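You operate a simulated robot arm through the tools that you are given. There is no shell and no other tool.

Carry out the task below with a simulated robot arm. There is one attempt and no reset: what you move stays moved.

JOB
Keep the blue press running: print the green book on fresh foil.
Fine: the foil is used, so wind on; the book goes from the press's bench to the green tray; leave the bed out.
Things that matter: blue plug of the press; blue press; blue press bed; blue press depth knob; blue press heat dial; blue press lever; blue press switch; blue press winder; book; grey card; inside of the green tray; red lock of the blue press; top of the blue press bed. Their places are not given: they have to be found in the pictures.

It is judged by the outcome, as a careful person would: the job done as asked, and still so three seconds after it is handed in. It fails if anything else is knocked over, pushed out of place, dropped, spilled or broken.

ROBOT AND FRAMES
A 6-joint arm with a two-finger gripper, fixed in place. Base frame: the origin is on the floor under the middle of its stand, x ahead of it, y to its left, z up. Lengths are in mm, angles in rad, forces in N, time in s.
It reaches about 1637 mm from its shoulder. Its first joint turns from -2.897 to 2.897 rad. Payload 3.43 kg.
Tool frame: the origin (TCP) lies between the finger pads and is the grasp point; the fingertips stand 20 mm ahead of it; z points along the fingers, y is the line along which they close. The gripper opens to 190 mm; its body begins 248 mm behind the TCP.
Orientation is that of the tool frame in the base frame, as a unit quaternion [x, y, z, w]. With the fingers straight down and closing along the base's y, the tool's x points along the base's -x, its y along +y and its z along -z.

CONTROLS
- The arm moves only by the tool move_arm. Its argument "motion" is a list of rows, each a list of 3 entries, a list of its own where there are three numbers: the turn, a rotation vector about the tool's x, y, z in rad, then the shift along the tool's x, y, z in mm, then the finger opening in mm, from 0 to 190. In form: [[[wx, wy, wz], [x, y, z], grip], ...]. A call has 1 to 20 rows; each row shifts and turns the commanded pose from where the row before left it, along the tool's axes as they then stand. Rows are played at 5 a second. More than 50 mm and 0.15 rad between two rows, or a gripper value outside its range, and nothing of the call is played. A pose out of reach is approached as far as the arm can. The call stops where the force on the tool passes 90 N (or 10 N more than at its start, if that is more) or the arm is blocked; 0.2 s more then pass. The fingers move at their own pace (about 45 mm/s each) and stop on an object; they squeeze with about 32 N. The grip force told is the motor's: it shows also when the fingers shut on nothing. Time passes only in rows, and 0.2 s behind the last, so rows that do not move let the fingers close. It gives the time, the measured TCP pose, the force on the tool (base axes), the opening and the grip force at its end, in the units of the frame above (readings bear some noise), with the torque about the TCP (base axes, N m) and any sound that the robot's microphone picked up, and new pictures: "views" is both (left out), scene, wrist or none.
- Cameras (640 x 400 px; columns grow to the right, rows downward): "scene" is fixed at [408.1, -496.3, 1568.2]; the picture's right is [0.64, -0.77, 0.00], its down [-0.42, -0.35, -0.84] and it looks along [0.65, 0.53, -0.54] (base axes); focal length 254 px, centre (320, 200). "wrist" rides on the gripper at [70, -8, -288] in the tool frame; the picture's right is [0.12, 0.99, 0.00], its down [-0.96, 0.12, -0.25] and it looks along [-0.25, 0.03, 0.97] (tool axes); focal length 261 px, centre (320, 200).
- raise_lower(by): slides the trunk up (or, below 0, down) by that many mm; the arm rides with it, the base frame stays. It gives what a move gives, with no picture.
- locate(camera, pixels): for up to 12 pixels [column, row] of the newest picture of that camera ("zoom" is the newest enlarged one), the place [x, y, z] in the base frame of the surface seen there, good to about 2 mm, but the place of the scene camera against the robot may be out by one fixed shift of up to 18 mm in any direction. The clock stands still meanwhile.
- inspect(camera, box): a new picture of the part [left, top, right, bottom] of that camera's present view, enlarged. The clock stands still meanwhile.
- hand_in(): hands the job in; it is judged then, once.

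Open the gripper and draw the arm clear of the work before you hand the job in, unless the task says otherwise.

The tools are called after "Call:" as name(argument=value, ...) on one line, values as JSON. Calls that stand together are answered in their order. move_arm: Moves the arm, as the interface text tells. Its arguments: {"type":"object","properties":{"motion":{"type":"array","items":{"type":"array"}},"views":{"type":"string","enum":["both","scene","wrist","none"]}},"required":["motion"]} The other tools are called the same way: raise_lower (by) moves the trunk up or down; locate (camera, pixels) gives the place of the surface under pixels of a picture; inspect (camera, box) takes an enlarged picture of a part of a camera's view; hand_in () hands the job in.

At the start:

```text
clock: 0.0
ee_pos: [586.5, -59.4, 1286.7]
tcp_rot: [0.0, 1.0, 0.001, 0.0]
wrist_force: [-0.5, -0.3, -0.8]
wrist_torque: [-0.04, -0.02, -0.01]
finger_gap: 189.9
grasp_force: 0.0
trunk travel left (down, up): [-175.0, 65.0]
```

scene: 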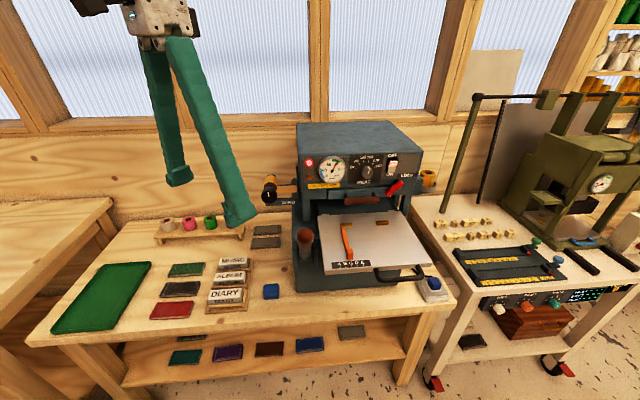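
wrist: 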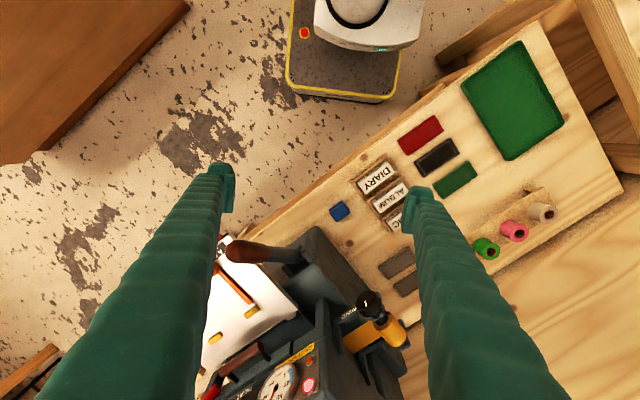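

I start by looking closely at the press (around pixel 360,200) and the bench at the left (around 180,290) in the scene picture.

Call:
inspect(camera="scene", box=[250, 110, 460, 310])

Call:
inspect(camera="scene", box=[40, 200, 300, 370])

Call:
inspect(camera="wrist", box=[190, 220, 430, 400])

```text
2.00 times, centred on (355, 210) of scene
```

zoom: 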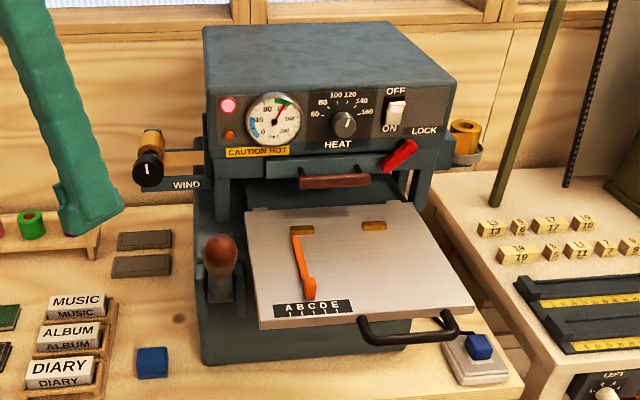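

```text
2.35 times, centred on (170, 285) of scene
```

zoom: 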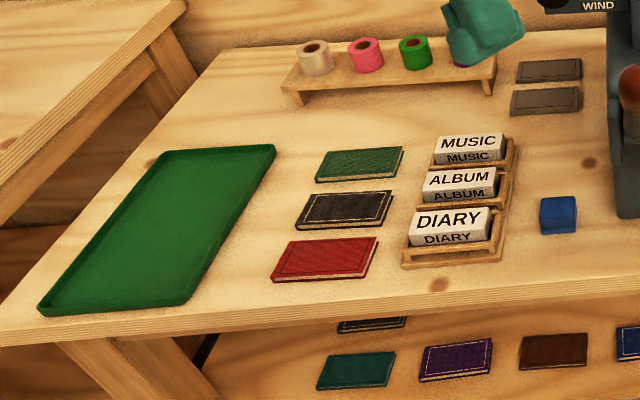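

```text
2.22 times, centred on (310, 310) of wrist
```

zoom: 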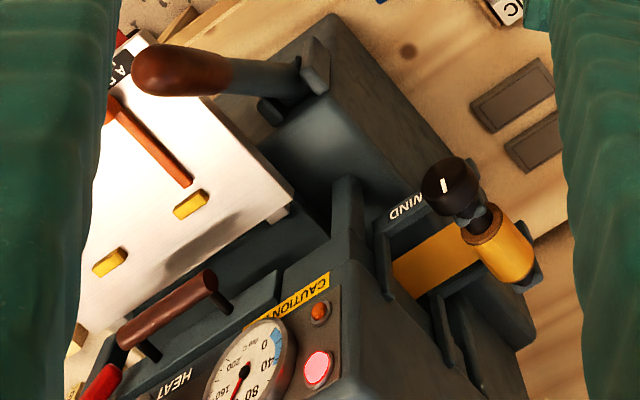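

The press has its bed out with yellow and orange stops, a winder at left, lever at left front, and a red lock at the right. I measure the main points with locate and look closer at the panel.

Call:
locate(camera="scene", pixels=[[186, 269], [181, 289], [172, 310], [271, 291], [304, 237], [268, 192], [350, 225], [375, 235], [396, 187], [433, 284], [100, 297], [400, 277]])

Call:
inspect(camera="scene", box=[295, 140, 445, 215])

Call:
inspect(camera="scene", box=[300, 205, 460, 310])

Call:
inspect(camera="scene", box=[240, 160, 340, 300])

```text
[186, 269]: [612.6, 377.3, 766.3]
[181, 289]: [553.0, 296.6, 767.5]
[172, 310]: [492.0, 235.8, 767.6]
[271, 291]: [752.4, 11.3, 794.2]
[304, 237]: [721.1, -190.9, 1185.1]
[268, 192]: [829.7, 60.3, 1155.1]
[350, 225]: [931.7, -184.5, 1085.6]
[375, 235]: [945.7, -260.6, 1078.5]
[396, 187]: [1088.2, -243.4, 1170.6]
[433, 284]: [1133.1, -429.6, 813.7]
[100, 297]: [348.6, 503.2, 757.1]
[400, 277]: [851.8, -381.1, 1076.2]
```

```text
4.27 times, centred on (370, 178) of scene
```

zoom: 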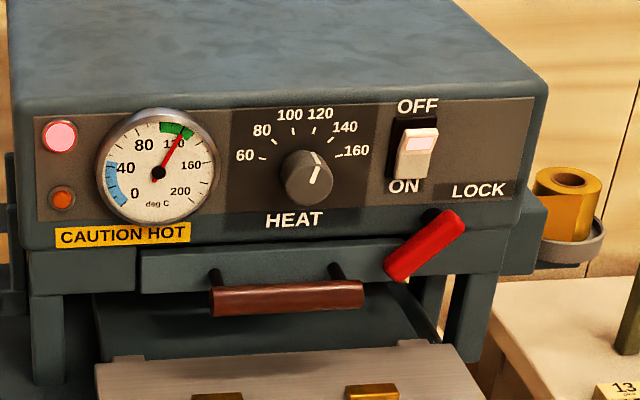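

```text
3.81 times, centred on (380, 258) of scene
```

zoom: 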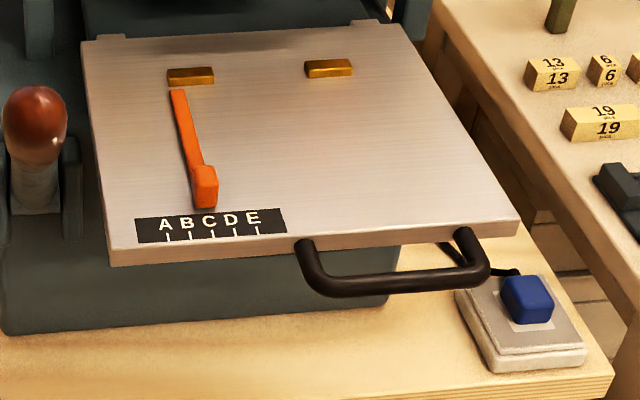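

```text
2.86 times, centred on (290, 230) of scene
```

zoom: 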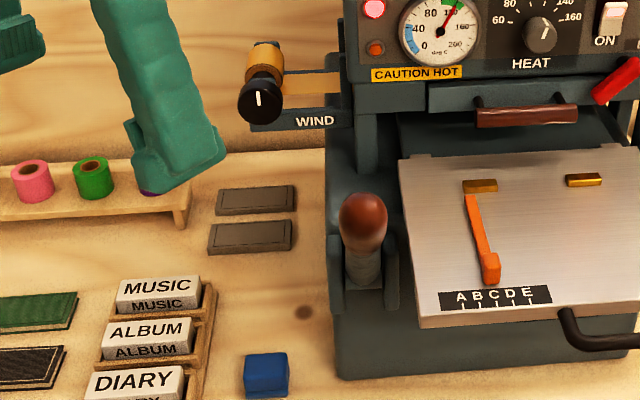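

I measure the bed corners, stops, orange finger, handle, lever and winder more finely using this zoom and the scene picture.

Call:
locate(camera="scene", pixels=[[324, 218], [399, 214], [430, 262], [330, 268], [350, 224], [386, 222], [348, 231], [354, 256], [381, 279], [421, 275], [345, 264], [371, 260]])

Call:
locate(camera="zoom", pixels=[[258, 98], [265, 60], [300, 85], [362, 225], [366, 275], [262, 370], [255, 200], [250, 235], [526, 115], [610, 85], [478, 186], [583, 180]])

Call:
locate(camera="scene", pixels=[[170, 276], [198, 276], [204, 264], [177, 264], [52, 332], [88, 333], [150, 264], [107, 265], [75, 300], [330, 168], [366, 172], [392, 165]])

```text
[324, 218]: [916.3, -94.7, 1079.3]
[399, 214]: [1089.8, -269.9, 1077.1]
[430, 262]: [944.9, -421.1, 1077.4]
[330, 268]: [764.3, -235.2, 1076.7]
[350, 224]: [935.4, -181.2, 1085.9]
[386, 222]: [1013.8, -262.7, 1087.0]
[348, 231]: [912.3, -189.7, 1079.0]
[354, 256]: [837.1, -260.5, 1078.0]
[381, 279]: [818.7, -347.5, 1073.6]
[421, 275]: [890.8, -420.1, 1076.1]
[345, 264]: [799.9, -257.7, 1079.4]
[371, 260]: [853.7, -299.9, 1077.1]
```

```text
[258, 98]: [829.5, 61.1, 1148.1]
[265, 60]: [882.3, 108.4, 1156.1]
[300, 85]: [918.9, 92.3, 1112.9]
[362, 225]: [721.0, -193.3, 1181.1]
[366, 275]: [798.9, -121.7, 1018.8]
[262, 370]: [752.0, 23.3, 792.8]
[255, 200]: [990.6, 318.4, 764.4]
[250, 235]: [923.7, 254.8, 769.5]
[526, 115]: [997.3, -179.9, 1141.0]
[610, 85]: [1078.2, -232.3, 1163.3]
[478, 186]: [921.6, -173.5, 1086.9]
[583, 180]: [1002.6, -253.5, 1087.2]
```

```text
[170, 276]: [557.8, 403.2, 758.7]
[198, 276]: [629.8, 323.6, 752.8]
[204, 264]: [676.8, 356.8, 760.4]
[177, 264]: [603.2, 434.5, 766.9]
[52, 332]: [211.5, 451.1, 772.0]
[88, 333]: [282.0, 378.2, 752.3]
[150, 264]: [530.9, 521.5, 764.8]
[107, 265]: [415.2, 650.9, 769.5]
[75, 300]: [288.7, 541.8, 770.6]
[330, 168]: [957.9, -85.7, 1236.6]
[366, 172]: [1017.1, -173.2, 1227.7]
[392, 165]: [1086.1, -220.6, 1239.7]
```

The wrist camera currently sees the books, the winder and part of the bed; I use it to locate the same points so I can check the scene camera's shift.

Call:
locate(camera="wrist", pixels=[[455, 179], [436, 156], [420, 135], [339, 211], [382, 177], [396, 263], [511, 97], [370, 303], [242, 253], [247, 311], [217, 337], [233, 292]])

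Call:
inspect(camera="wrist", box=[330, 80, 570, 260])

```text
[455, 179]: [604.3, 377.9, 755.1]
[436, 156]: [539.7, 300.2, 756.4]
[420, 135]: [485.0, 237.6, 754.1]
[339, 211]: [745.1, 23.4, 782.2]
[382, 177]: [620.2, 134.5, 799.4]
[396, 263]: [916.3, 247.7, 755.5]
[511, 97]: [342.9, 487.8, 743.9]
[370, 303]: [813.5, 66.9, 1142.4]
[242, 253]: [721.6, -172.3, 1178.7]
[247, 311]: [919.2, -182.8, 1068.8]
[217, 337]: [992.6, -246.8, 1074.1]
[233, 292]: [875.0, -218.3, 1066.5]
```

```text
2.22 times, centred on (450, 170) of wrist
```

zoom: 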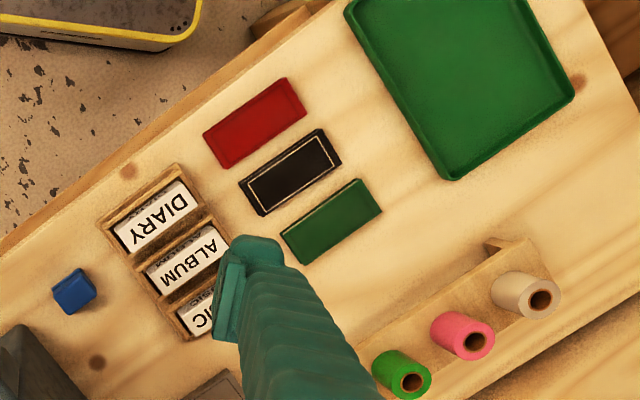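

Wrist readings show the scene camera reads about 12 mm high; I will trust the wrist camera. I turn the tool by 45° in place so that its closing line follows the press's depth direction, and look again.

Call:
move_arm(motion=[[[0, 0, 0.131], [0, 0, 0], 190], [[0, 0, 0.131], [0, 0, 0], 190], [[0, 0, 0.131], [0, 0, 0], 190], [[0, 0, 0.131], [0, 0, 0], 190], [[0, 0, 0.131], [0, 0, 0], 190], [[0, 0, 0.131], [0, 0, 0], 190]], views="both")

```text
clock: 1.4
ee_pos: [585.5, -60.2, 1286.0]
tcp_rot: [0.383, 0.924, 0.0, 0.001]
wrist_force: [-0.8, 0.1, 1.5]
wrist_torque: [0.01, 0.01, 0.01]
finger_gap: 189.9
grasp_force: 0.0
trunk travel left (down, up): [-175.0, 65.0]
```

scene: 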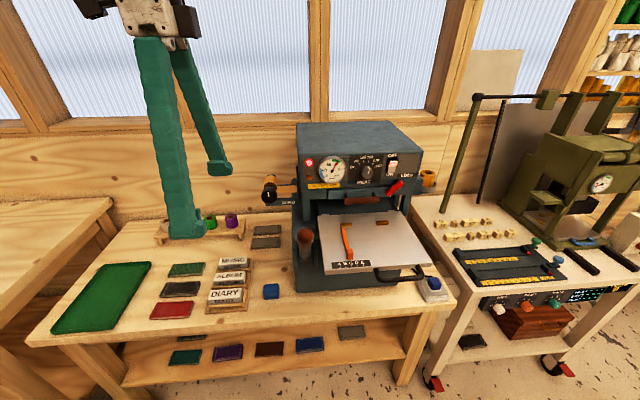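
wrist: 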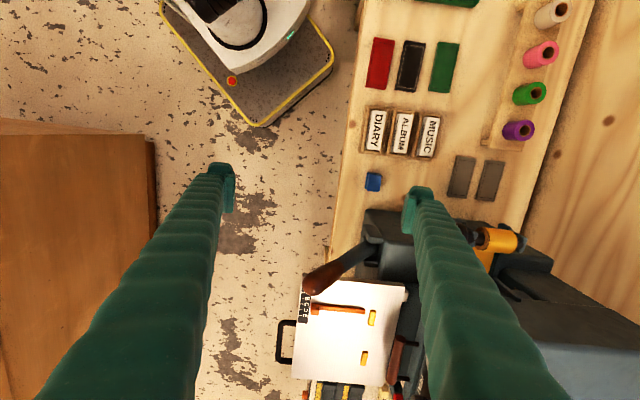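

Now image right is the press's depth direction. I locate bed corners (e.g. 295,378 / 405,285), stops, orange finger, handle bar and lever in the wrist view.

Call:
inspect(camera="wrist", box=[260, 240, 440, 400])

Call:
locate(camera="wrist", pixels=[[316, 382], [383, 386], [404, 288], [312, 298], [370, 318], [363, 358], [340, 308], [318, 310], [279, 340], [286, 323], [286, 359], [311, 284]])

Call:
locate(camera="wrist", pixels=[[438, 43], [458, 44], [429, 92], [450, 93], [444, 67], [372, 180], [460, 177], [490, 181], [352, 260], [395, 343], [476, 3], [420, 3]])

```text
2.50 times, centred on (350, 320) of wrist
```

zoom: 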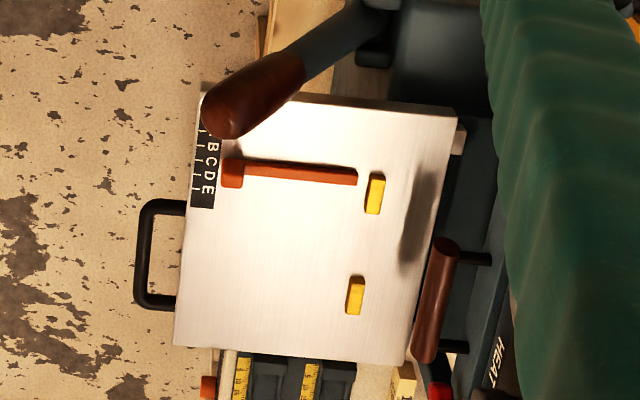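

```text
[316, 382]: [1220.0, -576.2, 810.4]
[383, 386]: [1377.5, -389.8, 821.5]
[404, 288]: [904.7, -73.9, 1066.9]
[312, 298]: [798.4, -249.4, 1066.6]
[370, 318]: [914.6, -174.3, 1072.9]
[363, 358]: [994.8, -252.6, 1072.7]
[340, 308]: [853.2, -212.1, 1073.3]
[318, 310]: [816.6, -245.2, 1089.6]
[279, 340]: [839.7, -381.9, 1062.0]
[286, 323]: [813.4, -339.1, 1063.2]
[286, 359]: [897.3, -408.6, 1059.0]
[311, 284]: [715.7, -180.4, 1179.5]
```

```text
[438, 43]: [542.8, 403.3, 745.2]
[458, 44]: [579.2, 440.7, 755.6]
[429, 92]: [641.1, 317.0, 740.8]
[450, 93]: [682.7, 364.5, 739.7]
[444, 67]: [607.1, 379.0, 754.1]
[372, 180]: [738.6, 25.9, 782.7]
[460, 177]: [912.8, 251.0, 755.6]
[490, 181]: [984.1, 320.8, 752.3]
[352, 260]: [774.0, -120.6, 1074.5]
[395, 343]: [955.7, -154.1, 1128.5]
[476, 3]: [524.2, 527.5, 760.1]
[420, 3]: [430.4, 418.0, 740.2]
```

I look more closely at the fingertips and at the winder area to judge sizes.

Call:
inspect(camera="wrist", box=[180, 140, 460, 260])

Call:
inspect(camera="scene", box=[130, 0, 260, 250])

Call:
inspect(camera="scene", box=[250, 165, 310, 210])

```text
2.29 times, centred on (320, 200) of wrist
```

zoom: 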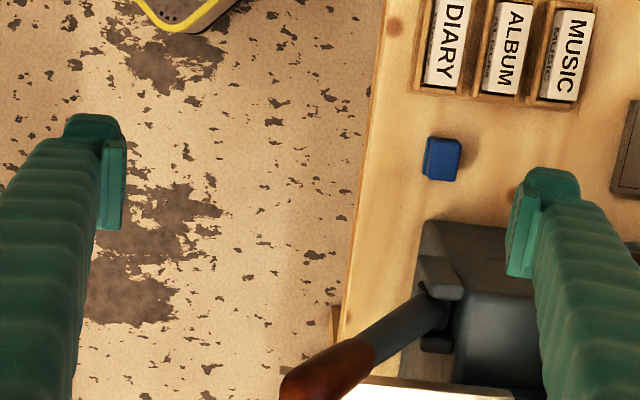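

```text
1.60 times, centred on (195, 125) of scene
```

zoom: 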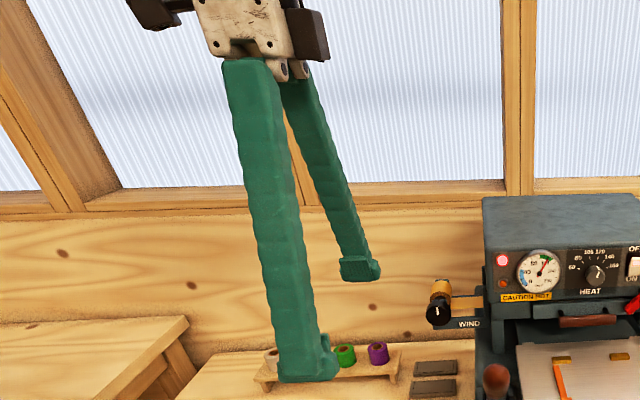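

```text
8.89 times, centred on (280, 188) of scene
```

zoom: 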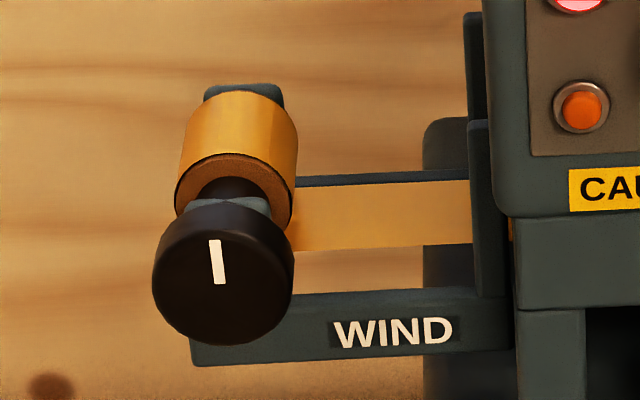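

The knob is about 49 mm across and the foil leaves from the bottom of the take-up roll, so winding on is clockwise seen from the front. I first yaw the tool, partly close the fingers, and move toward the front-left of the winder, still high up.

Call:
move_arm(motion=[[[0, 0, 0.1413], [0, 0, 0], 100], [[0, 0, 0.1413], [0, 0, 0], 100], [[0, 0, 0.1413], [0, 0, 0], 100], [[0, 0, 0], [9.2, 39.4, 0], 100], [[0, 0, 0], [9.2, 39.4, 0], 100], [[0, 0, 0], [9.2, 39.4, 0], 100], [[0, 0, 0], [9.2, 39.4, 0], 100]], views="both")

```text
clock: 3.0
ee_pos: [721.5, 31.2, 1286.9]
tcp_rot: [0.569, 0.822, 0.0, 0.0]
wrist_force: [-1.2, -0.6, 0.9]
wrist_torque: [0.06, -0.17, -0.02]
finger_gap: 99.6
grasp_force: 0.1
trunk travel left (down, up): [-175.0, 65.0]
```

scene: 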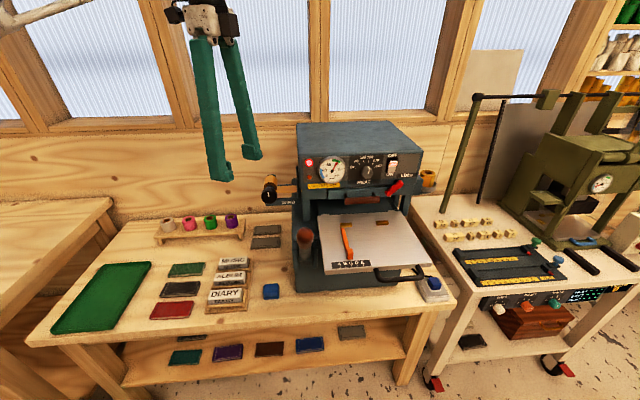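
wrist: 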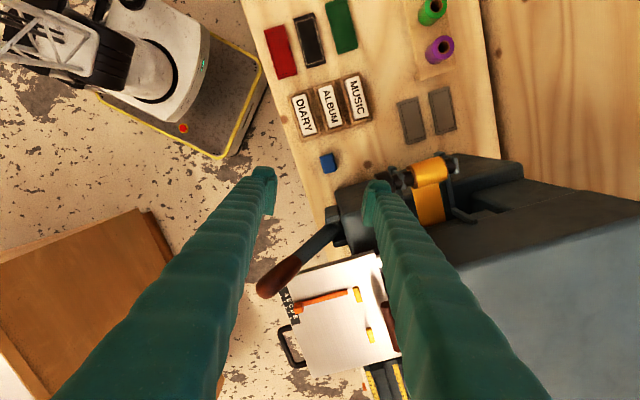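

The winder is now visible near wrist pixel (405,180). I zoom in on it and locate knob, roll and lever.

Call:
inspect(camera="wrist", box=[310, 130, 550, 280])

Call:
locate(camera="wrist", pixels=[[402, 181], [397, 183], [407, 179], [430, 171], [454, 165], [430, 205], [275, 275], [320, 240], [500, 190], [412, 117], [441, 108], [560, 250]])

```text
2.67 times, centred on (430, 205) of wrist
```

zoom: 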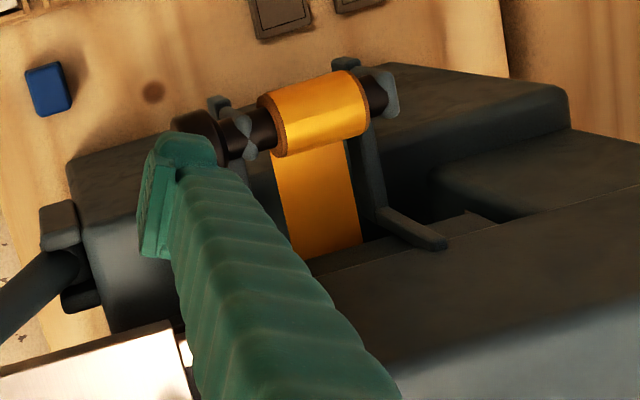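

```text
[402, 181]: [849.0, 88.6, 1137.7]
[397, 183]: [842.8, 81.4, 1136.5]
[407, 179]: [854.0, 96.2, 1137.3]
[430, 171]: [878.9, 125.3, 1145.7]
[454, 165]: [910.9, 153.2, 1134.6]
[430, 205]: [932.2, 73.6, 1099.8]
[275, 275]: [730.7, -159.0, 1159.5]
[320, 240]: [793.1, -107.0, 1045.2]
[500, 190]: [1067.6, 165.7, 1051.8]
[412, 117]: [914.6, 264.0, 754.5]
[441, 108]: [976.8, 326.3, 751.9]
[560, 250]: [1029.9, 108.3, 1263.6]
```

I locate the knob's face centre and rim in the scene picture (around 269,196) to get its size and place.

Call:
locate(camera="scene", pixels=[[269, 196], [263, 196], [275, 196], [269, 191], [269, 202], [270, 183], [304, 236], [304, 229], [360, 130], [300, 160], [415, 160]])

Call:
inspect(camera="scene", box=[250, 170, 330, 280])

```text
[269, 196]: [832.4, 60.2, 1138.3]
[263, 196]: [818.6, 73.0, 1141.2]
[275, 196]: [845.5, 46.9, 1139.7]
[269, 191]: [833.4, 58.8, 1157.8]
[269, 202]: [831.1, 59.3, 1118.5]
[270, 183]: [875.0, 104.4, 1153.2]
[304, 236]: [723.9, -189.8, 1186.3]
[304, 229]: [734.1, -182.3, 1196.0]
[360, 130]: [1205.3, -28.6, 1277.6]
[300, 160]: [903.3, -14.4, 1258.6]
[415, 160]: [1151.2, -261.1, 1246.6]
```

```text
3.64 times, centred on (290, 225) of scene
```

zoom: 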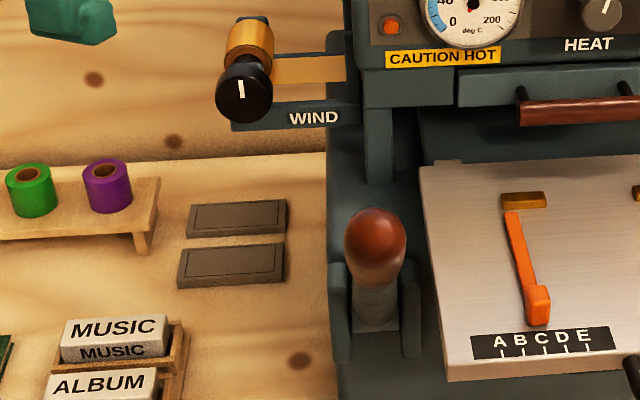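

Knob face centre is about (824, 60, 1126) in robot coordinates, radius ≈ 22, facing the front. I now pitch the tool up to horizontal (11 steps about tool x) at this clear height.

Call:
move_arm(motion=[[[-0.1428, 0, 0], [0, 0, 0], 100], [[-0.1428, 0, 0], [0, 0, 0], 100], [[-0.1428, 0, 0], [0, 0, 0], 100], [[-0.1428, 0, 0], [0, 0, 0], 100], [[-0.1428, 0, 0], [0, 0, 0], 100], [[-0.1428, 0, 0], [0, 0, 0], 100]], views="scene")

```text
clock: 4.4
ee_pos: [722.5, 30.8, 1287.1]
tcp_rot: [0.518, 0.747, 0.342, 0.238]
wrist_force: [0.3, -0.1, -0.5]
wrist_torque: [0.02, 0.04, 0.06]
finger_gap: 100.0
grasp_force: 0.0
trunk travel left (down, up): [-175.0, 65.0]
```

scene: 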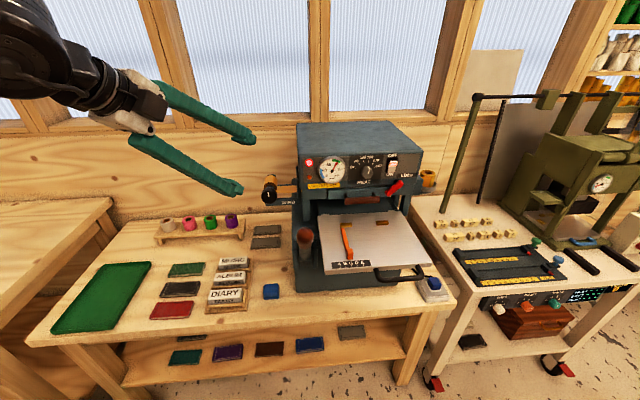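

The pitch goes smoothly and the fingers are clear of everything. I finish the remaining turn to horizontal.

Call:
move_arm(motion=[[[-0.1428, 0, 0], [0, 0, 0], 100], [[-0.1428, 0, 0], [0, 0, 0], 100], [[-0.1428, 0, 0], [0, 0, 0], 100], [[-0.1428, 0, 0], [0, 0, 0], 100], [[-0.1428, 0, 0], [0, 0, 0], 100]], views="both")

```text
clock: 5.6
ee_pos: [720.9, 29.8, 1286.9]
tcp_rot: [0.403, 0.581, 0.582, 0.402]
wrist_force: [-0.4, 0.7, 0.8]
wrist_torque: [-0.02, 0.05, -0.09]
finger_gap: 100.1
grasp_force: 0.0
trunk travel left (down, up): [-175.0, 65.0]
```

scene: 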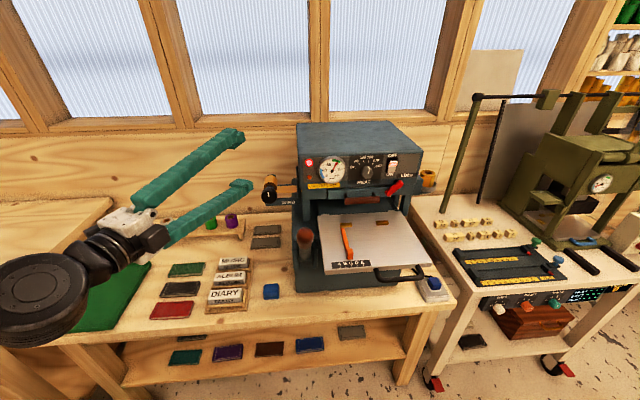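
wrist: 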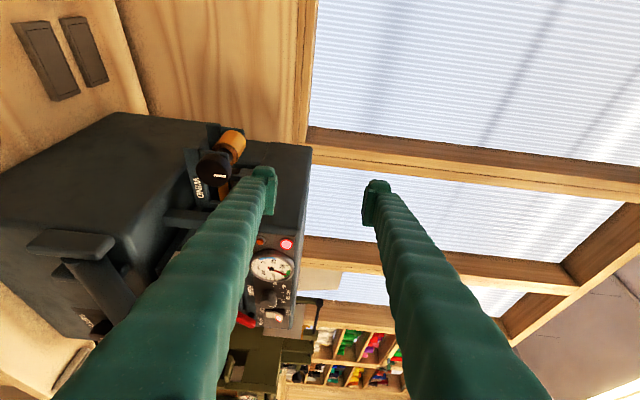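

The tool is horizontal now (image right = up). The winder knob is at wrist pixel (212,168); I locate it and zoom in to see the wind label and markings.

Call:
inspect(camera="wrist", box=[140, 110, 340, 235])

Call:
locate(camera="wrist", pixels=[[213, 168], [200, 168], [228, 172], [213, 155], [213, 182], [232, 140], [225, 185], [200, 190], [232, 158]])

```text
3.20 times, centred on (240, 172) of wrist
```

zoom: 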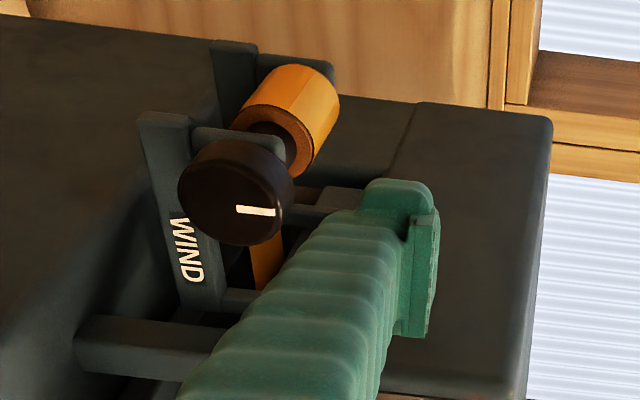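

```text
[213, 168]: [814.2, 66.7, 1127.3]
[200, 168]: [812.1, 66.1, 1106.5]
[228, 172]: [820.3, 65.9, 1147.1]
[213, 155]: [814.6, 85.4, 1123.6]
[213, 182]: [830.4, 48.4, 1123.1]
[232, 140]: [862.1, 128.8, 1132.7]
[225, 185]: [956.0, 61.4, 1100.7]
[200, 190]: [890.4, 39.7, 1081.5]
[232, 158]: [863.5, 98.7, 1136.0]
```

I check the body of the press below the winder (left wall) before approaching, with locate on the scene and wrist pictures.

Call:
locate(camera="scene", pixels=[[296, 255], [294, 225], [296, 212], [293, 200], [298, 275], [283, 201], [291, 205]])

Call:
locate(camera="wrist", pixels=[[100, 160], [170, 150], [140, 200], [190, 215], [160, 220], [190, 170], [195, 150], [185, 130], [270, 180], [60, 240]])

```text
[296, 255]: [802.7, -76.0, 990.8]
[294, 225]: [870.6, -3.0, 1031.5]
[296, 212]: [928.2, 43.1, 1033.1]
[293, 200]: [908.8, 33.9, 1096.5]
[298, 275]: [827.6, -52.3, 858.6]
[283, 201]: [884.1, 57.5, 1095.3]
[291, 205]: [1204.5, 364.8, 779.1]
```

```text
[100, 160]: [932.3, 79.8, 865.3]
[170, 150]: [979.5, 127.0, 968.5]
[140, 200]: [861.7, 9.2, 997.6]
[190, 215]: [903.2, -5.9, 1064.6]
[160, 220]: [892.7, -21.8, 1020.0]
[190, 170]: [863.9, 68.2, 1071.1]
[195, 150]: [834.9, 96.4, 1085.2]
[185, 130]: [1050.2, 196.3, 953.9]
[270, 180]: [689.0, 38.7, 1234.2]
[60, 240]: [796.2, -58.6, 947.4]
```

The wall of the press is right of t≈611, so the fingers stay clear. I lower to the knob's height, aligned with its axis but 60 mm short, and pre-rotate 0.6 rad counter-clockwise about the knob axis.

Call:
move_arm(motion=[[[0, 0, 0], [-9.2, -40.1, 11], 100], [[0, 0, 0], [-9.2, -40.1, 11], 100], [[0, 0, 0], [-9.2, -40.1, 11], 100], [[0, 0, 0], [-9.2, -40.1, 11], 100], [[-0.0509, 0, -0.1087], [0, 0, 0], 100], [[-0.0509, 0, -0.1087], [0, 0, 0], 100], [[-0.0509, 0, -0.1087], [0, 0, 0], 100], [[-0.0509, 0, -0.1087], [0, 0, 0], 100], [[-0.0509, 0, -0.1087], [0, 0, 0], 100]], views="both")

```text
clock: 7.6
ee_pos: [798.8, 0.7, 1147.1]
tcp_rot: [0.177, 0.591, 0.521, 0.59]
wrist_force: [-0.6, 0.4, 0.2]
wrist_torque: [-0.04, 0.12, -0.1]
finger_gap: 99.9
grasp_force: 0.0
out of reach, approached as far as the arm can: row 5, 6, 7, 8
trunk travel left (down, up): [-175.0, 65.0]
```

scene: 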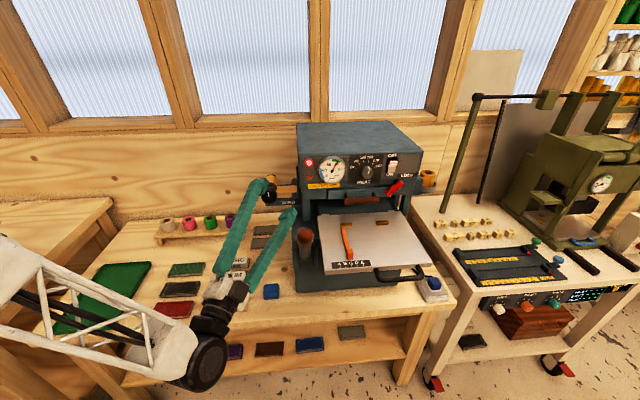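
wrist: 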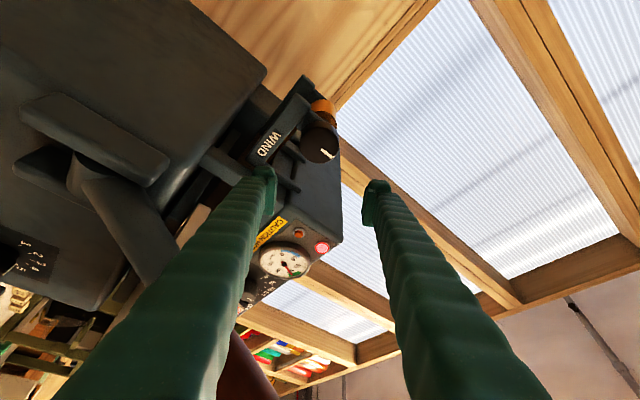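

Some rows were out of reach and the TCP ended at (799, 1, 1147), though the orientation is right. I let it settle with one null row to read the actual pose.

Call:
move_arm(motion=[[[0, 0, 0], [0, 0, 0], 100]], views="none")

```text
clock: 8.0
ee_pos: [798.8, 0.8, 1146.3]
tcp_rot: [0.176, 0.592, 0.521, 0.589]
wrist_force: [-0.7, 0.0, 0.1]
wrist_torque: [-0.01, -0.03, 0.0]
finger_gap: 99.7
grasp_force: 0.0
trunk travel left (down, up): [-175.0, 65.0]
```

The commanded pose was re-based there: the arm is too folded for an approach from lower left. I rotate the tool the other way (clockwise about the knob axis by 1.1 rad) so the gripper comes from the upper left instead.

Call:
move_arm(motion=[[[0.0583, 0, 0.1246], [0, 0, 0], 100], [[0.0583, 0, 0.1246], [0, 0, 0], 100], [[0.0583, 0, 0.1246], [0, 0, 0], 100], [[0.0583, 0, 0.1246], [0, 0, 0], 100], [[0.0583, 0, 0.1246], [0, 0, 0], 100], [[0.0583, 0, 0.1246], [0, 0, 0], 100], [[0.0583, 0, 0.1246], [0, 0, 0], 100], [[0.0583, 0, 0.1246], [0, 0, 0], 100]], views="both")

```text
clock: 9.8
ee_pos: [796.7, 0.2, 1147.0]
tcp_rot: [0.562, 0.534, 0.593, 0.217]
wrist_force: [-0.8, 0.2, -0.1]
wrist_torque: [-0.01, 0.0, -0.03]
finger_gap: 100.0
grasp_force: 0.1
trunk travel left (down, up): [-175.0, 65.0]
```

scene: 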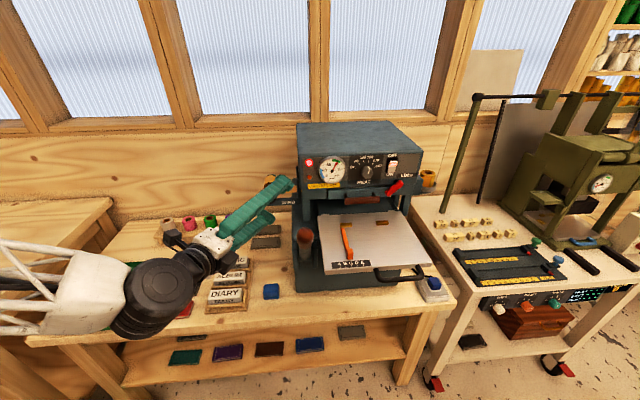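
wrist: 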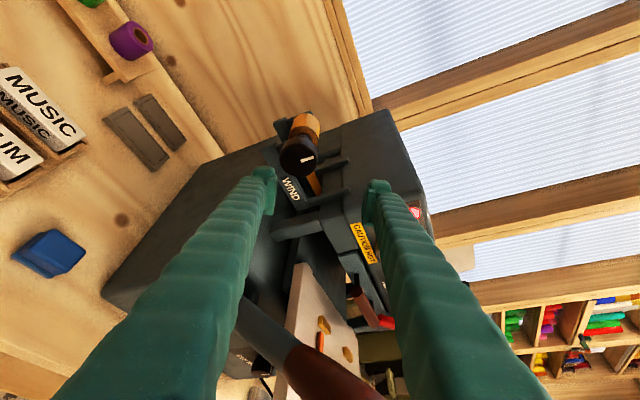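

This pose is reachable and clear of the lever. I shift onto the knob's axis (56 mm short of it) and turn back 0.41 rad to start the stroke from the left side.

Call:
move_arm(motion=[[[0, 0, 0], [10.7, -29, -1.4], 100], [[-0.058, 0, -0.1239], [0, 0, 0], 90], [[-0.058, 0, -0.1239], [0, 0, 0], 90], [[-0.058, 0, -0.1239], [0, 0, 0], 90]], views="both")

```text
clock: 10.8
ee_pos: [783.0, 19.6, 1126.7]
tcp_rot: [0.432, 0.575, 0.587, 0.371]
wrist_force: [-0.5, -0.1, 0.1]
wrist_torque: [-0.04, 0.08, -0.04]
finger_gap: 90.2
grasp_force: 0.0
trunk travel left (down, up): [-175.0, 65.0]
```

scene: 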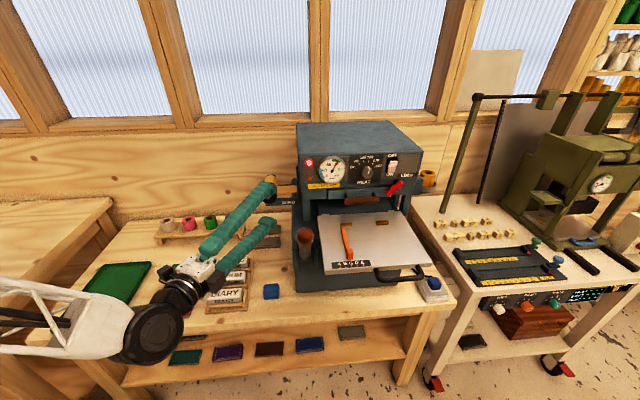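
wrist: 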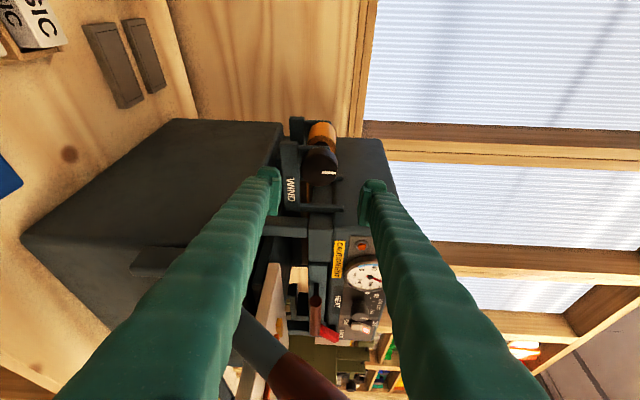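

The knob at wrist pixel (322,165) lies midway between the fingertips (268 and 375). I verify its place with locate and a zoom.

Call:
inspect(camera="wrist", box=[250, 100, 410, 250])

Call:
locate(camera="wrist", pixels=[[322, 168], [308, 165], [335, 168], [322, 152], [322, 180], [322, 175], [328, 130], [295, 175], [330, 210]])

```text
2.67 times, centred on (330, 175) of wrist
```

zoom: 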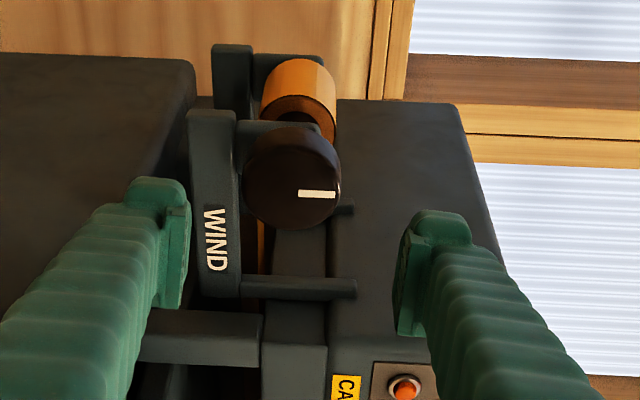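

```text
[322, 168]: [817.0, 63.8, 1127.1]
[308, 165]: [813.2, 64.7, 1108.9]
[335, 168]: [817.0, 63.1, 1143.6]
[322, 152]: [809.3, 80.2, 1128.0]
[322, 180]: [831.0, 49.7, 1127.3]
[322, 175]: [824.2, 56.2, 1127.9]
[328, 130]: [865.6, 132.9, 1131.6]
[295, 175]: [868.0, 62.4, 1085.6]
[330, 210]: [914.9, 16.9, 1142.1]
```

Knob axis confirmed at z≈1125, face at s≈616. I advance 47 mm along the knob axis and close on the knob.

Call:
move_arm(motion=[[[0, 0, 0], [10.1, -0.9, 21.2], 90], [[0, 0, 0], [10.1, -0.9, 21.2], 90], [[0, 0, 0], [0, 0, 0], 30], [[0, 0, 0], [0, 0, 0], 30], [[0, 0, 0], [0, 0, 0], 30], [[0, 0, 0], [0, 0, 0], 30], [[0, 0, 0], [0, 0, 0], 30]], views="both")

```text
clock: 12.4
ee_pos: [815.9, 54.0, 1122.3]
tcp_rot: [0.434, 0.577, 0.586, 0.369]
wrist_force: [-3.2, 0.5, -11.4]
wrist_torque: [-0.15, 0.19, 0.04]
finger_gap: 48.7
grasp_force: 45.1
trunk travel left (down, up): [-175.0, 65.0]
```

scene: 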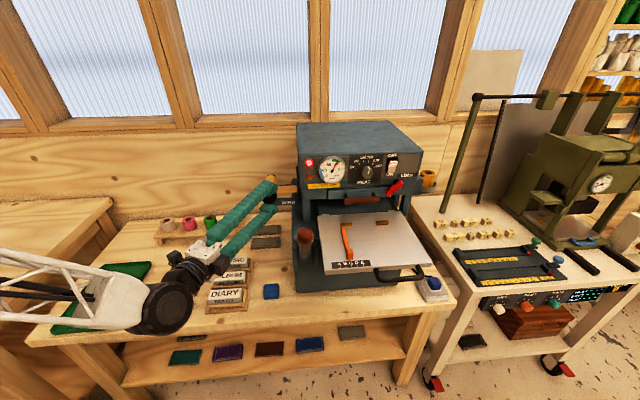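
wrist: 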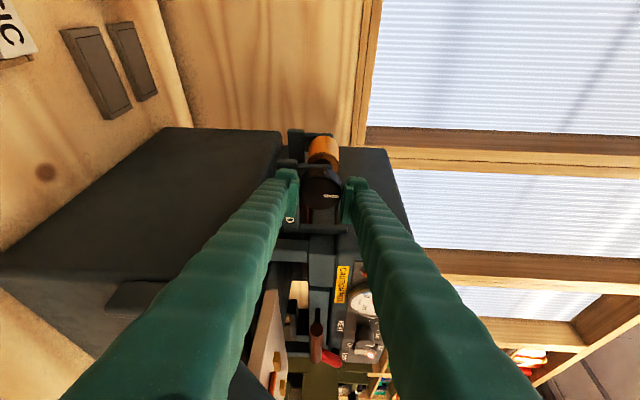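

The knob is gripped (gap 48.7 mm); an 11 N vertical load shows the true axis is about 3 mm lower. I correct that and start turning clockwise (3 small steps) to feel it.

Call:
move_arm(motion=[[[0, 0, 0], [0, -3, 0], 30], [[0.0509, 0, 0.1087], [0, 0, 0], 30], [[0.0509, 0, 0.1087], [0, 0, 0], 30], [[0.0509, 0, 0.1087], [0, 0, 0], 30]], views="wrist")

```text
clock: 13.4
ee_pos: [814.7, 54.1, 1124.2]
tcp_rot: [0.547, 0.541, 0.594, 0.236]
wrist_force: [9.7, 1.6, 18.7]
wrist_torque: [-0.2, 0.13, 0.29]
finger_gap: 48.4
grasp_force: 45.0
trunk travel left (down, up): [-175.0, 65.0]
```

wrist: 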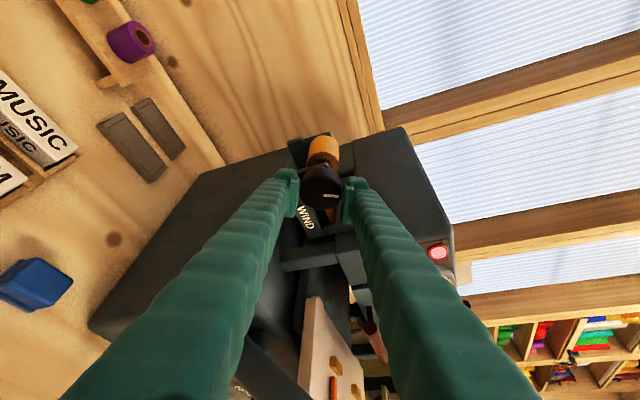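

The mark turns with the gripper, so the winder is turning. I ease the side load slightly and turn on, 5 more steps of 0.12 rad.

Call:
move_arm(motion=[[[0.0509, 0, 0.1087], [0.4, 1.3, 0.3], 30], [[0.0509, 0, 0.1087], [0, 0, 0], 30], [[0.0509, 0, 0.1087], [0, 0, 0], 30], [[0.0509, 0, 0.1087], [0, 0, 0], 30], [[0.0509, 0, 0.1087], [0, 0, 0], 30], [[0, 0, 0], [0, 0, 0], 30]], views="both")

```text
clock: 14.8
ee_pos: [816.0, 52.9, 1122.2]
tcp_rot: [0.698, 0.444, 0.562, -0.003]
wrist_force: [13.8, -5.3, 20.2]
wrist_torque: [-0.07, 0.06, -0.12]
finger_gap: 48.0
grasp_force: 44.6
trunk travel left (down, up): [-175.0, 65.0]
```

scene: 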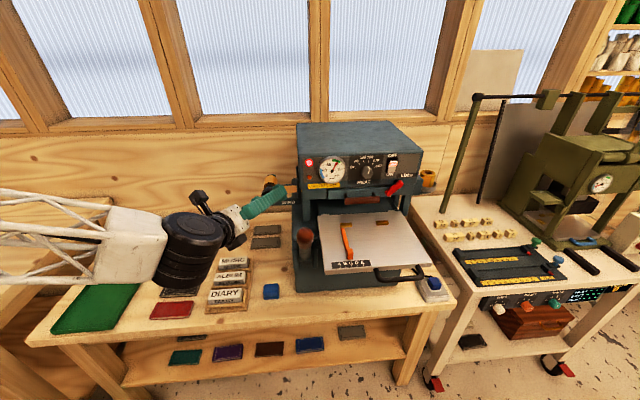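
wrist: 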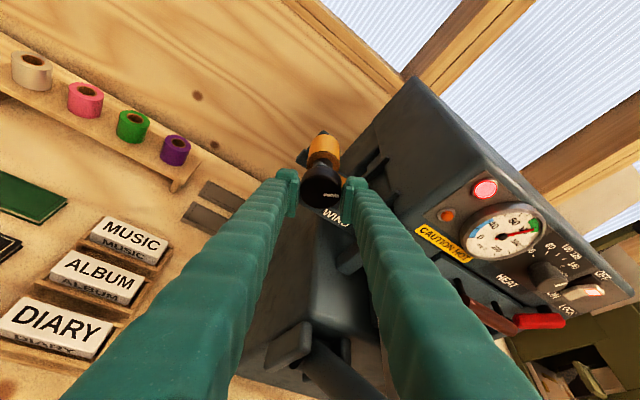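

The first stroke of about 0.96 rad is done with no sound yet. I open the fingers, rotate back 0.96 rad and grip the knob again.

Call:
move_arm(motion=[[[0, 0, 0], [0, 0, 0], 80], [[0, 0, 0], [0, 0, 0], 80], [[-0.0509, 0, -0.1087], [0, 0, 0], 80], [[-0.0509, 0, -0.1087], [0, 0, 0], 80], [[-0.0509, 0, -0.1087], [0, 0, 0], 80], [[-0.0509, 0, -0.1087], [0, 0, 0], 80], [[-0.0509, 0, -0.1087], [0, 0, 0], 80], [[-0.0509, 0, -0.1087], [0, 0, 0], 80], [[-0.0509, 0, -0.1087], [0, 0, 0], 80], [[-0.0509, 0, -0.1087], [0, 0, 0], 80]], views="wrist")

```text
clock: 17.0
ee_pos: [816.1, 53.8, 1121.5]
tcp_rot: [0.433, 0.576, 0.586, 0.37]
wrist_force: [-0.7, -0.1, 0.4]
wrist_torque: [0.0, 0.06, -0.01]
finger_gap: 80.1
grasp_force: 0.0
trunk travel left (down, up): [-175.0, 65.0]
```

wrist: 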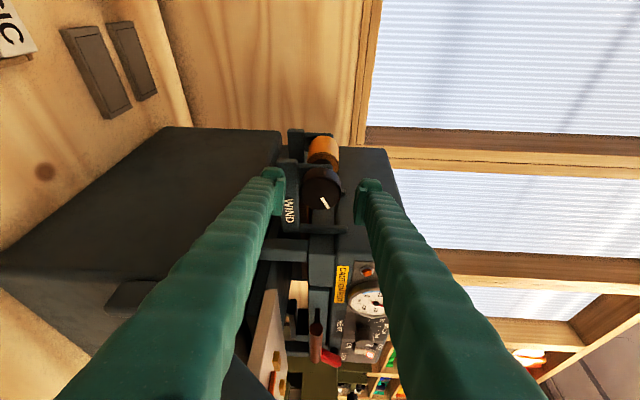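

The white mark has turned about 55° clockwise and stayed there. I zoom in to look at the mark and foil.

Call:
inspect(camera="wrist", box=[260, 120, 400, 260])

Call:
locate(camera="wrist", pixels=[[322, 190], [308, 190], [335, 190], [322, 175], [322, 205], [322, 210]])

```text
2.86 times, centred on (330, 190) of wrist
```

zoom: 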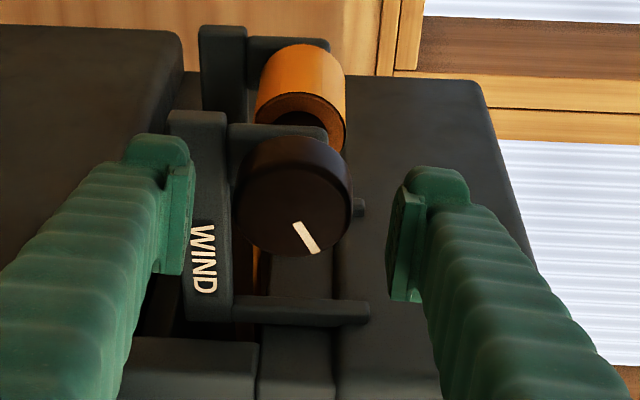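

```text
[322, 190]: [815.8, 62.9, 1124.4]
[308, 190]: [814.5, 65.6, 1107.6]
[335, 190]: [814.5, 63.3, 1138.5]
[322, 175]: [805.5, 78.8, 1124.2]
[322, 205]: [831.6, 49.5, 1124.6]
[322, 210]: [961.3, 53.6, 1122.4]
```

Aligned well. I close on the knob and do the second clockwise stroke.

Call:
move_arm(motion=[[[0, 0, 0], [0, 0.8, 0], 30], [[0, 0, 0], [0, 0, 0], 30], [[0, 0, 0], [0, 0, 0], 30], [[0, 0, 0], [0, 0, 0], 30], [[0.0509, 0, 0.1087], [0, 0, 0], 30], [[0.0509, 0, 0.1087], [0, 0, 0], 30], [[0.0509, 0, 0.1087], [0, 0, 0], 30], [[0.0509, 0, 0.1087], [0, 0, 0], 30], [[0.0509, 0, 0.1087], [0, 0, 0], 30], [[0.0509, 0, 0.1087], [0, 0, 0], 30], [[0.0509, 0, 0.1087], [0, 0, 0], 30], [[0.0509, 0, 0.1087], [0, 0, 0], 30], [[0, 0, 0], [0, 0, 0], 30]], views="wrist")

```text
clock: 19.8
ee_pos: [815.9, 53.3, 1123.2]
tcp_rot: [0.698, 0.444, 0.562, -0.002]
wrist_force: [6.7, -2.3, -6.8]
wrist_torque: [-0.03, 0.06, -0.15]
finger_gap: 47.8
grasp_force: 44.9
trunk travel left (down, up): [-175.0, 65.0]
```

wrist: 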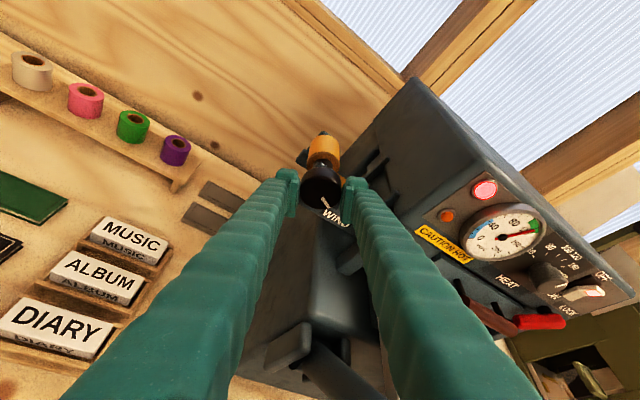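

Two strokes done (≈1.9 rad). I continue with a combined call: open, rotate back, regrip, and turn again.

Call:
move_arm(motion=[[[0, 0, 0], [0, 0, 0], 80], [[0, 0, 0], [0, 0, 0], 80], [[-0.0581, 0, -0.1241], [0, 0, 0], 80], [[-0.0581, 0, -0.1241], [0, 0, 0], 80], [[-0.0581, 0, -0.1241], [0, 0, 0], 80], [[-0.0581, 0, -0.1241], [0, 0, 0], 80], [[-0.0581, 0, -0.1241], [0, 0, 0], 80], [[-0.0581, 0, -0.1241], [0, 0, 0], 80], [[-0.0581, 0, -0.1241], [0, 0, 0], 80], [[0, 0, 0], [0, 0, 0], 30], [[0, 0, 0], [0, 0, 0], 30], [[0, 0, 0], [0, 0, 0], 30], [[0, 0, 0], [0, 0, 0], 30], [[0.0581, 0, 0.1241], [0, 0, 0], 30], [[0.0581, 0, 0.1241], [0, 0, 0], 30], [[0.0581, 0, 0.1241], [0, 0, 0], 30], [[0.0581, 0, 0.1241], [0, 0, 0], 30], [[0.0581, 0, 0.1241], [0, 0, 0], 30], [[0.0581, 0, 0.1241], [0, 0, 0], 30], [[0.0581, 0, 0.1241], [0, 0, 0], 30]], views="both")

```text
clock: 24.0
ee_pos: [816.9, 53.6, 1123.2]
tcp_rot: [0.698, 0.445, 0.562, -0.003]
wrist_force: [0.7, 1.5, -4.1]
wrist_torque: [-0.1, 0.1, 0.03]
finger_gap: 48.3
grasp_force: 45.2
trunk travel left (down, up): [-175.0, 65.0]
```

scene: 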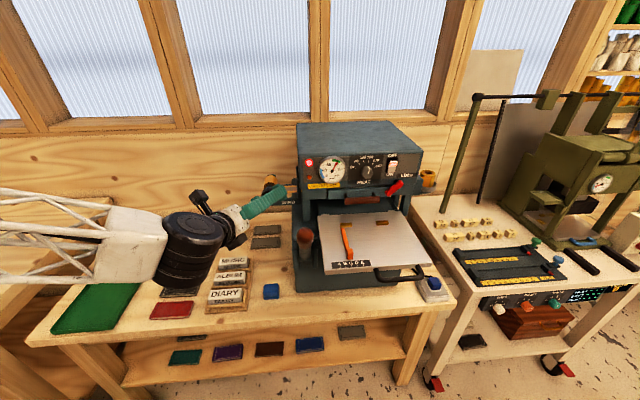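
wrist: 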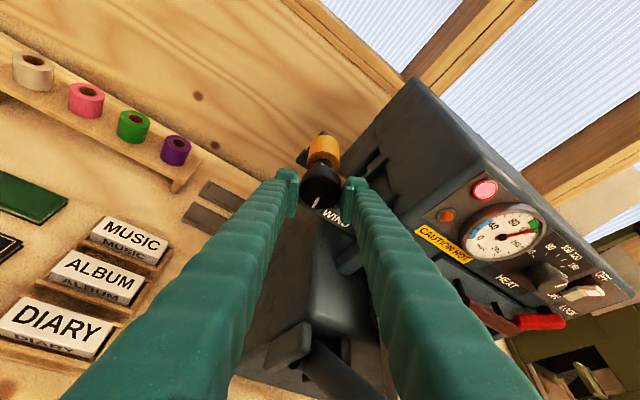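

Third stroke done. I zoom to check the mark's position on the knob and the foil.

Call:
inspect(camera="wrist", box=[270, 120, 380, 240])

Call:
inspect(camera="scene", box=[250, 160, 350, 230])

```text
3.33 times, centred on (325, 180) of wrist
```

zoom: 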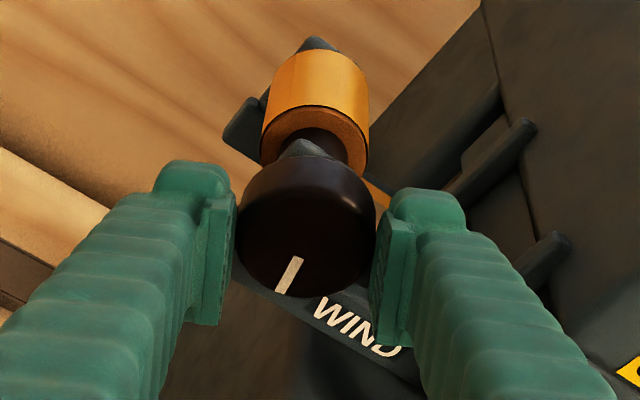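

```text
5.71 times, centred on (300, 195) of scene
```

zoom: 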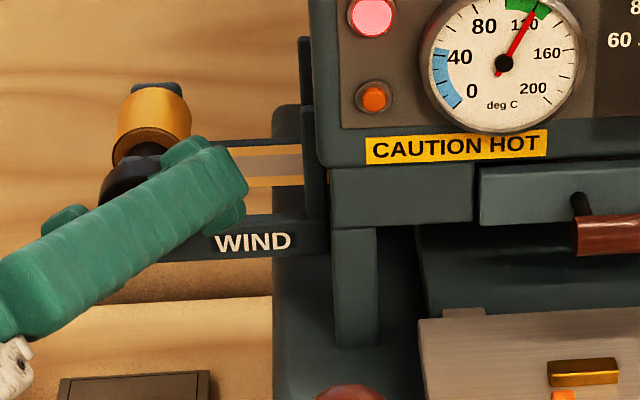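

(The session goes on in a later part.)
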